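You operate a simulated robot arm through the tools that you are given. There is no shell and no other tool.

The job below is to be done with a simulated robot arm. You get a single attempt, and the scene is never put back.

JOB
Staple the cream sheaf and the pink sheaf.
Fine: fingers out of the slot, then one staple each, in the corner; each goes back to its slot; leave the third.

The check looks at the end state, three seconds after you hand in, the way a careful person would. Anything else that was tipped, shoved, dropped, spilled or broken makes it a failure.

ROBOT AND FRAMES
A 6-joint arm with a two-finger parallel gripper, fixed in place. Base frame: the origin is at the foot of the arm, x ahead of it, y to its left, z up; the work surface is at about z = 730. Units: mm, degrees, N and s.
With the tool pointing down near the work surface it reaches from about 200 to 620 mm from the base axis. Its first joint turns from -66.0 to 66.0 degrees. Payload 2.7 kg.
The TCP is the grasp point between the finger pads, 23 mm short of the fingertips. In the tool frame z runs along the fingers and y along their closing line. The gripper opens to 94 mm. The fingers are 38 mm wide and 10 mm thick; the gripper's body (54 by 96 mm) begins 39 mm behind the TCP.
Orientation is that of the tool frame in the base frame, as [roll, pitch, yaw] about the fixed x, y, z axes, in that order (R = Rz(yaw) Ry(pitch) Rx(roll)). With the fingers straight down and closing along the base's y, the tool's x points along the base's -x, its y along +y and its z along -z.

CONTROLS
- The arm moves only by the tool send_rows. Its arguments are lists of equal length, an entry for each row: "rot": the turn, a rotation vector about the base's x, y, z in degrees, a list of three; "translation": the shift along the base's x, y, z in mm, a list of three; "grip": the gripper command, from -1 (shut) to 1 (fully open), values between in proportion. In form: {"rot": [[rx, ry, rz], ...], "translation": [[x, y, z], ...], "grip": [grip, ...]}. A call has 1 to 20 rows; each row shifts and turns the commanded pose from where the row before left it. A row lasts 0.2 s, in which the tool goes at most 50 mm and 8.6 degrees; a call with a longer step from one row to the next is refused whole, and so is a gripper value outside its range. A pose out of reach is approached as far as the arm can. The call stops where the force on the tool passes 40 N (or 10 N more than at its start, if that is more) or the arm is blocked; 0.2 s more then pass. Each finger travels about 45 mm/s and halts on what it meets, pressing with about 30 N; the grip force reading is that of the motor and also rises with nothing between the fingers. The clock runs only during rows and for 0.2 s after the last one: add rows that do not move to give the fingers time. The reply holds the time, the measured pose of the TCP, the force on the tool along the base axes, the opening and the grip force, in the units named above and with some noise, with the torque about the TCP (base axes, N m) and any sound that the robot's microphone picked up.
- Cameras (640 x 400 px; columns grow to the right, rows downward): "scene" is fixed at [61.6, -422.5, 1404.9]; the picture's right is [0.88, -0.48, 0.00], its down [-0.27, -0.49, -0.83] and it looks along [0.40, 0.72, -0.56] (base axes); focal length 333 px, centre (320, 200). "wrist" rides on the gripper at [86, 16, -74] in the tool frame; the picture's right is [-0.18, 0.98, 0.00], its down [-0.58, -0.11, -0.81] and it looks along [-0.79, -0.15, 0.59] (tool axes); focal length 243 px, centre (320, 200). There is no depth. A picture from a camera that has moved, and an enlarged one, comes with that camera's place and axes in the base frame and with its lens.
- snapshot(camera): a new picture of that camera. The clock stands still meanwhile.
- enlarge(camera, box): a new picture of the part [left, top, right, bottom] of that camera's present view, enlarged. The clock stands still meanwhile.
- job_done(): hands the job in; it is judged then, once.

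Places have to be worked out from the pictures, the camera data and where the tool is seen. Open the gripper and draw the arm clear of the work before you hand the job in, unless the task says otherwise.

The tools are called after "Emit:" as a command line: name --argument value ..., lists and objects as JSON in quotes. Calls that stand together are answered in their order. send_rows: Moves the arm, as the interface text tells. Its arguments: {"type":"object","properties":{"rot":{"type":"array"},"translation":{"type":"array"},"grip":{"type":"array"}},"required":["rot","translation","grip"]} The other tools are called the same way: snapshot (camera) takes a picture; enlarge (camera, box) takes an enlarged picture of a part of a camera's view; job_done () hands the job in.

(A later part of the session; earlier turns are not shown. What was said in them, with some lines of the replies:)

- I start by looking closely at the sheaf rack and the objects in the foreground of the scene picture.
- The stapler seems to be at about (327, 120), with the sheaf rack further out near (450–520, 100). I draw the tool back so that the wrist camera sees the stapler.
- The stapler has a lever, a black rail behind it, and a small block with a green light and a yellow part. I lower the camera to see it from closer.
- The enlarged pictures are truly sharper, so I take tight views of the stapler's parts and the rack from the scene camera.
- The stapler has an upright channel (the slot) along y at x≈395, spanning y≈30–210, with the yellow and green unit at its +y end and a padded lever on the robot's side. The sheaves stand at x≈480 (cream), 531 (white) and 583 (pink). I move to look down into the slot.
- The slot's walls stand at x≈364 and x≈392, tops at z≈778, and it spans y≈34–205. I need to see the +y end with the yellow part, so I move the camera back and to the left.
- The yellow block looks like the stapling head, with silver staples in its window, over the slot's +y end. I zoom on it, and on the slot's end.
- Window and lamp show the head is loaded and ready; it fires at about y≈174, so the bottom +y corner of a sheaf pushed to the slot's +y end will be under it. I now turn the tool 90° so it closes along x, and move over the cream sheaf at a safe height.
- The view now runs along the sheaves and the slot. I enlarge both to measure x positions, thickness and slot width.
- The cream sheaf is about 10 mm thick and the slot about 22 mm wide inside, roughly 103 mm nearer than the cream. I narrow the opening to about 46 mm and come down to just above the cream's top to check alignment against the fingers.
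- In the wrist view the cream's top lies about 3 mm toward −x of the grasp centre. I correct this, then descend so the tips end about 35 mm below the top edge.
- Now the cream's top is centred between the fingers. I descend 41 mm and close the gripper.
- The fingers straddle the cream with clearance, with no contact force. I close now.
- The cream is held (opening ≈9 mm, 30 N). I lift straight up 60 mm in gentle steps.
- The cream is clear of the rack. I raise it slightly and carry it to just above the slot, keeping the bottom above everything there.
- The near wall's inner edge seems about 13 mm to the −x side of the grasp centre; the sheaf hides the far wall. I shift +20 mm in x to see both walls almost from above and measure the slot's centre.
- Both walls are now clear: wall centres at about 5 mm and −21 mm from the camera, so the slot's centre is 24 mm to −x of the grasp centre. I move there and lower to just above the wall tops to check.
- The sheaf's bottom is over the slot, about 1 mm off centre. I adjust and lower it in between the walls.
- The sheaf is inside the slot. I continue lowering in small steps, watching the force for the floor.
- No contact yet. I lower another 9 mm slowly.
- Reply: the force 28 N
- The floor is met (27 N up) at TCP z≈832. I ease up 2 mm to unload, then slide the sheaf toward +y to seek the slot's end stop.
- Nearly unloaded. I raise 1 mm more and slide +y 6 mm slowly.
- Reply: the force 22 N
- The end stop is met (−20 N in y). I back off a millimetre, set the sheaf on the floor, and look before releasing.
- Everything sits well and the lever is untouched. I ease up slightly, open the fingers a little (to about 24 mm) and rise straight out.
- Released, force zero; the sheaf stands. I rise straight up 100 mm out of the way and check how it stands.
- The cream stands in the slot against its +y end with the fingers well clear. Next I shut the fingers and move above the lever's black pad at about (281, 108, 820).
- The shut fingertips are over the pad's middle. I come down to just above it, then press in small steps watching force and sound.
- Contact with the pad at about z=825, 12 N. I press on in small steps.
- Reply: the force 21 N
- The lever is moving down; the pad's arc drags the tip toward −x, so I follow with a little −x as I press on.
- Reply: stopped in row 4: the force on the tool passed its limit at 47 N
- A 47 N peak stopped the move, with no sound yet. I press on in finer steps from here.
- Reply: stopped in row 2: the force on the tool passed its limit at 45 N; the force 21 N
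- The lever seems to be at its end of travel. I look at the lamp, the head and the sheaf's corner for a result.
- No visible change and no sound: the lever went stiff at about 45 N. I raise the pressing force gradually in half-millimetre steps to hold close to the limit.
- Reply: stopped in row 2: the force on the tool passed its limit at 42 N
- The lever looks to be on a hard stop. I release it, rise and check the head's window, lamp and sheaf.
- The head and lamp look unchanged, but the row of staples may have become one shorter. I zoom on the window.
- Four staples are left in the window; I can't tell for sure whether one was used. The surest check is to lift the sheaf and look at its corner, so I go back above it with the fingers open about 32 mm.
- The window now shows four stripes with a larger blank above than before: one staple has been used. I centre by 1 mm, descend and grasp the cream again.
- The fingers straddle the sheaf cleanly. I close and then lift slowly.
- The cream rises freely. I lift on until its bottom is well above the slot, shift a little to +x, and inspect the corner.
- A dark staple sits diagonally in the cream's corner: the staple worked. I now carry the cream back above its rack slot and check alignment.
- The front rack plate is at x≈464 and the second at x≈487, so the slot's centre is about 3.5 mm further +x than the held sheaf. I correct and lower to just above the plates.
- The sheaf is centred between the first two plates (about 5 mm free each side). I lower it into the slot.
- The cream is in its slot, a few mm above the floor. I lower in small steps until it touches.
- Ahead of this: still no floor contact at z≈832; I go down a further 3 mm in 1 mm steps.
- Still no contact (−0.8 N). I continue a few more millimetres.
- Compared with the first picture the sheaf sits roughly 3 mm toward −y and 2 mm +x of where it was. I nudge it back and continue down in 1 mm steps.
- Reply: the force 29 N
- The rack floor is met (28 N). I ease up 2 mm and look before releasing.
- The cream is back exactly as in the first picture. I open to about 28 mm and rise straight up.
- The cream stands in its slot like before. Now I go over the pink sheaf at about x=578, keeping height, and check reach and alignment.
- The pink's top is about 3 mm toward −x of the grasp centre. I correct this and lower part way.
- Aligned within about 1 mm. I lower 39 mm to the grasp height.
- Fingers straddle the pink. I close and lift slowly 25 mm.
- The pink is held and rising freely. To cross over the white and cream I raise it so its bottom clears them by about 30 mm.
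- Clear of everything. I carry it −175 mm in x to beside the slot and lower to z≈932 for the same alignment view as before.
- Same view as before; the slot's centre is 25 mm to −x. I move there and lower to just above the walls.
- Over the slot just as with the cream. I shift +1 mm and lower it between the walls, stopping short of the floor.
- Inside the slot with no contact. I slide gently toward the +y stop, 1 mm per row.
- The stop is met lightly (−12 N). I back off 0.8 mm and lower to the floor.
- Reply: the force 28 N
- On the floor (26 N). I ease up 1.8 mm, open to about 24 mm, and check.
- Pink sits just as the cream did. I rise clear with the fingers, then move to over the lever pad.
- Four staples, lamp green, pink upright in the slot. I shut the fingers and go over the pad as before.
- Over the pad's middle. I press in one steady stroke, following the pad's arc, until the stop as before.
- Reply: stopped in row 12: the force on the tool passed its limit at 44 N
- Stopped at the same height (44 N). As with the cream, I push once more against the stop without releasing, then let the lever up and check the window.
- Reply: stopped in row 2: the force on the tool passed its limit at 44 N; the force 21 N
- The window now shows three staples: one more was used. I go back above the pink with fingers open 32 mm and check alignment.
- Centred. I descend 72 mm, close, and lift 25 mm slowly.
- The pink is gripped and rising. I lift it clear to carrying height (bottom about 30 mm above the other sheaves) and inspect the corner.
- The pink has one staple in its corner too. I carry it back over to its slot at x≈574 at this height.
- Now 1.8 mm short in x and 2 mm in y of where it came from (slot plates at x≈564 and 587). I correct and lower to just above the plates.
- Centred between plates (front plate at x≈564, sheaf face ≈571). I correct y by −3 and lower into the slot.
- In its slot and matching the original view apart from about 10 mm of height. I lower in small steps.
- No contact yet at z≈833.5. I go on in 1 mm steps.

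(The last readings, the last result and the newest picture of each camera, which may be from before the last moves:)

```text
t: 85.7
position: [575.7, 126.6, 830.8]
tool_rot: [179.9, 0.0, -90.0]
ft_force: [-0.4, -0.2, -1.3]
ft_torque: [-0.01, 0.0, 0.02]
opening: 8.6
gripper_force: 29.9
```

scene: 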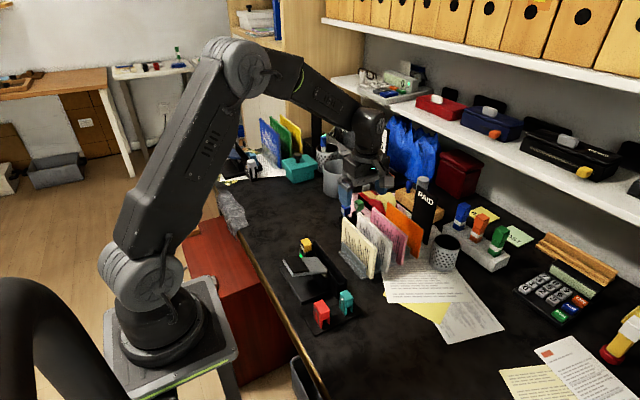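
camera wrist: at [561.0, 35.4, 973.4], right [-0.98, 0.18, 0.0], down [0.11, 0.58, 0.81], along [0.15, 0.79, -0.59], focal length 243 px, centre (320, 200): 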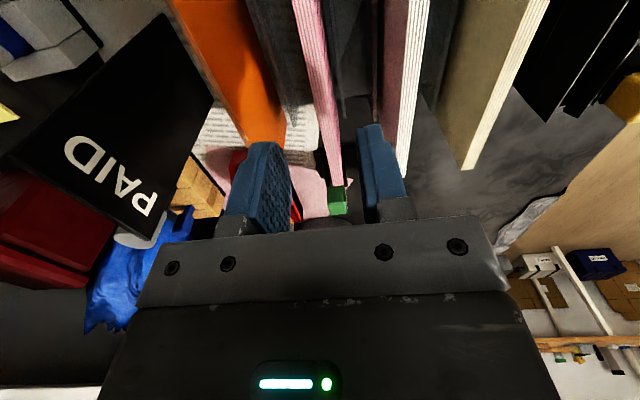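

Still free at z≈831. I continue another 3 mm.

Emit:
send_rows --rot '[[0, 0, 0], [0, 0, 0], [0, 0, 0], [0, 0, 0]]' --translation '[[0, 0, -1], [0, 0, -1], [0, 0, -1], [0, 0, 0]]' --grip '[-1, -1, -1, -1]'

Emit:
enlarge --camera "scene" --box '[330, 200, 430, 285]'

```text
t: 86.7
position: [575.4, 124.4, 827.9]
tool_rot: [179.9, 0.0, -90.0]
ft_force: [-1.2, 0.7, 2.7]
ft_torque: [0.24, 0.11, 0.02]
opening: 8.9
gripper_force: 29.5
```

```text
4.71 times, centred on (380, 242) of scene
camera zoom: at [61.5, -422.5, 1404.9], right [0.88, -0.48, 0.0], down [-0.27, -0.49, -0.83], along [0.4, 0.72, -0.56], focal length 1568 px, centre (38, 0)
```

zoom: 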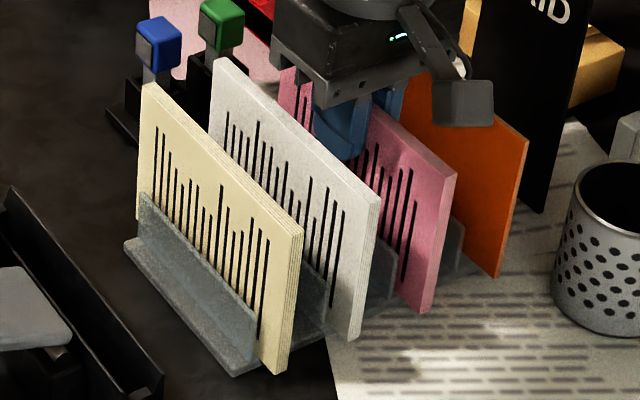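

The floor is just touched (2.7 N) and the view matches the start. I open to about 30 mm and rise straight up.

Emit:
send_rows --rot '[[0, 0, 0], [0, 0, 0], [0, 0, 0], [0, 0, 0], [0, 0, 0], [0, 0, 0], [0, 0, 0], [0, 0, 0], [0, 0, 0], [0, 0, 0]]' --translation '[[0, 0, 0], [0, 0, 0], [0, 0, 0], [0, 0, 0], [0, 0, 5], [0, 0, 15], [0, 0, 25], [0, 0, 30], [0, 0, 25], [0, 0, 0]]' --grip '[-0.36, -0.36, -0.36, -0.36, -0.36, -0.36, -0.36, -0.36, -0.36, -0.36]'

Emit:
enlarge --camera "scene" --box '[330, 200, 430, 285]'

Emit:
snapshot --camera "wrist"

```text
t: 88.9
position: [574.8, 127.0, 929.9]
tool_rot: [179.9, -0.1, -90.1]
ft_force: [0.9, 0.6, -0.9]
ft_torque: [-0.05, 0.02, 0.01]
opening: 30.0
gripper_force: 0.1
```

```text
4.71 times, centred on (380, 242) of scene
camera zoom: at [61.6, -422.5, 1404.9], right [0.88, -0.48, 0.0], down [-0.27, -0.49, -0.83], along [0.4, 0.72, -0.56], focal length 1568 px, centre (38, 0)
```

zoom: 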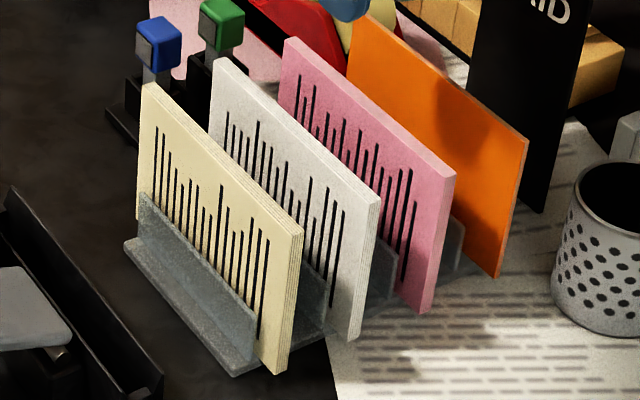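

```text
taken
camera wrist: at [558.4, 40.7, 1002.9], right [-0.98, 0.18, 0.0], down [0.11, 0.58, 0.81], along [0.15, 0.79, -0.59], focal length 243 px, centre (320, 200)
```

wrist: 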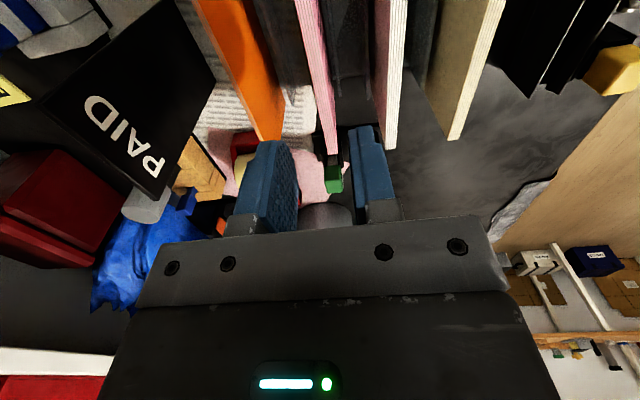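

Both sheaves stand in their slots as at the start. I raise the arm, open fully and draw it back to the starting area.

Emit:
send_rows --rot '[[0, 0, 0], [0, 0, 0], [0, 0, 0], [0, 0, 0], [0, 0, 0], [0, 0, 0], [0, 0, 0], [0, 0, 0], [0, 0, 0], [0, 0, 0], [0, 0, 0]]' --translation '[[0, 0, 30], [-10, 0, 40], [-30, -10, 30], [-30, -10, 30], [-35, -15, 20], [-35, -15, 0], [-35, -15, 0], [-35, -15, 0], [-35, -15, 0], [0, 0, 0], [0, 0, 0]]' --grip '[-0.36, -0.36, 0, 1, 1, 1, 1, 1, 1, 1, 1]'

Emit:
snapshot --camera "scene"

Emit:
enlarge --camera "scene" --box '[270, 190, 450, 330]'

```text
t: 91.3
position: [333.1, 27.9, 1076.2]
tool_rot: [179.9, 0.1, -90.0]
ft_force: [0.4, 0.6, -1.7]
ft_torque: [0.03, -0.02, -0.01]
opening: 93.9
gripper_force: 0.0
```

```text
taken
```

scene: 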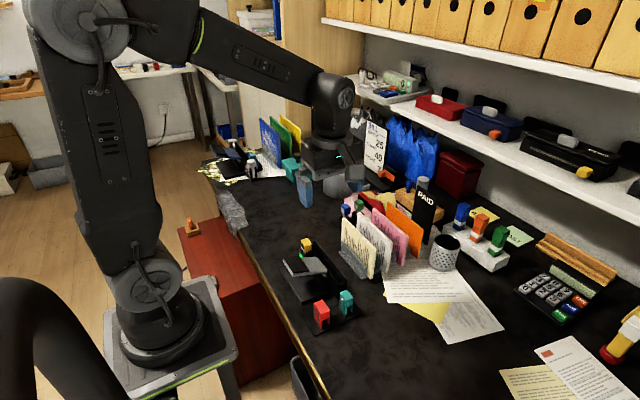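

```text
2.86 times, centred on (360, 260) of scene
camera zoom: at [61.6, -422.5, 1404.9], right [0.88, -0.48, 0.0], down [-0.27, -0.49, -0.83], along [0.4, 0.72, -0.56], focal length 952 px, centre (206, 29)
```

zoom: 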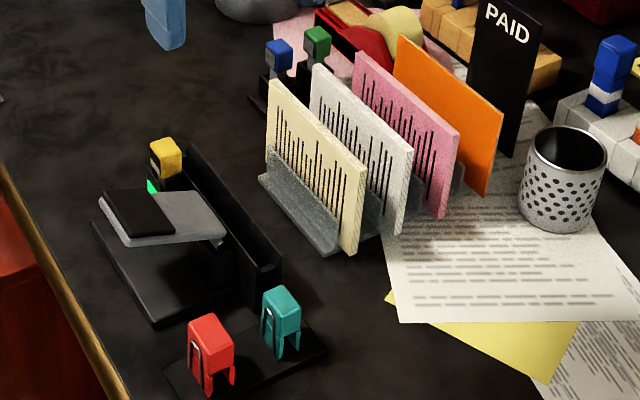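

Everything looks in place; I double-check the grey bin that is partly hidden behind the gripper.

Emit:
enlarge --camera "scene" --box '[270, 120, 390, 215]'

Emit:
snapshot --camera "wrist"

```text
4.21 times, centred on (330, 168) of scene
camera zoom: at [61.6, -422.5, 1404.9], right [0.88, -0.48, 0.0], down [-0.27, -0.49, -0.83], along [0.4, 0.72, -0.56], focal length 1403 px, centre (278, 337)
```

zoom: 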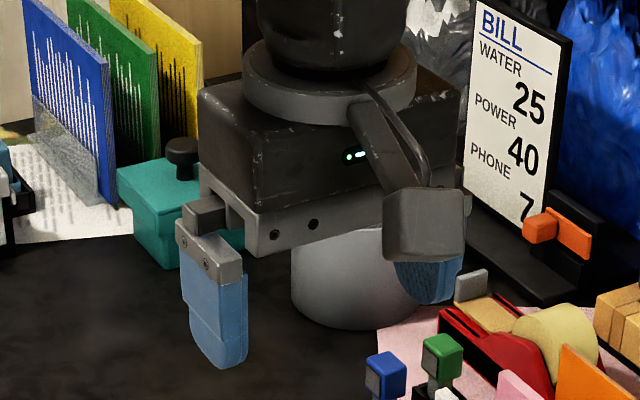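

```text
taken
camera wrist: at [315.9, -57.9, 1149.8], right [-0.98, 0.18, 0.0], down [0.11, 0.58, 0.81], along [0.15, 0.79, -0.59], focal length 243 px, centre (320, 200)
```

wrist: 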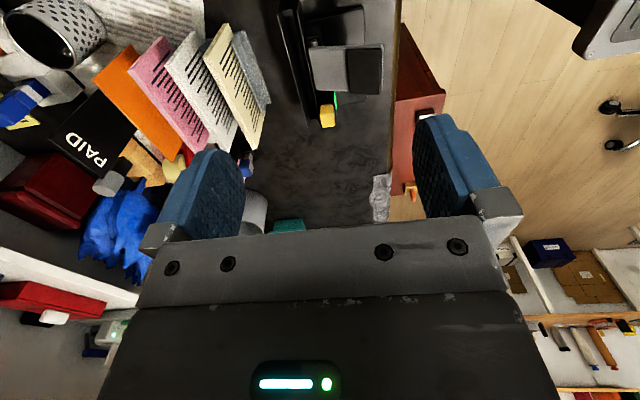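

The bin stands upright and is only hidden behind the gripper. Both stapled sheaves are back in their slots, the white is untouched, the gripper is open and clear, so I hand the job in.

Emit:
job_done

```text
The job is handed in.
```

I stapled the cream sheaf and the pink sheaf, one staple each in the corner, and put both back in their own slots. I've handed the job in, but no verdict has come back yet.

- **Staples:** After each press I lifted the sheaf and saw a single staple in its lower corner. The stapler's window also showed one fewer staple each time. The lever made no sound when it fired, so these views are my only evidence.
- **Fingers:** They were shut and well clear of the slot both times I pressed the lever.
- **Third sheaf:** I left the white one alone, along with the orange one behind it.
- **Position:** In the last pictures the cream sits just as it did at the start. The pink is within about 2–3 mm of where it was, inside its slot.
- **Surroundings:** Nothing else looks moved or tipped. The arm is back near its starting position with the gripper open.
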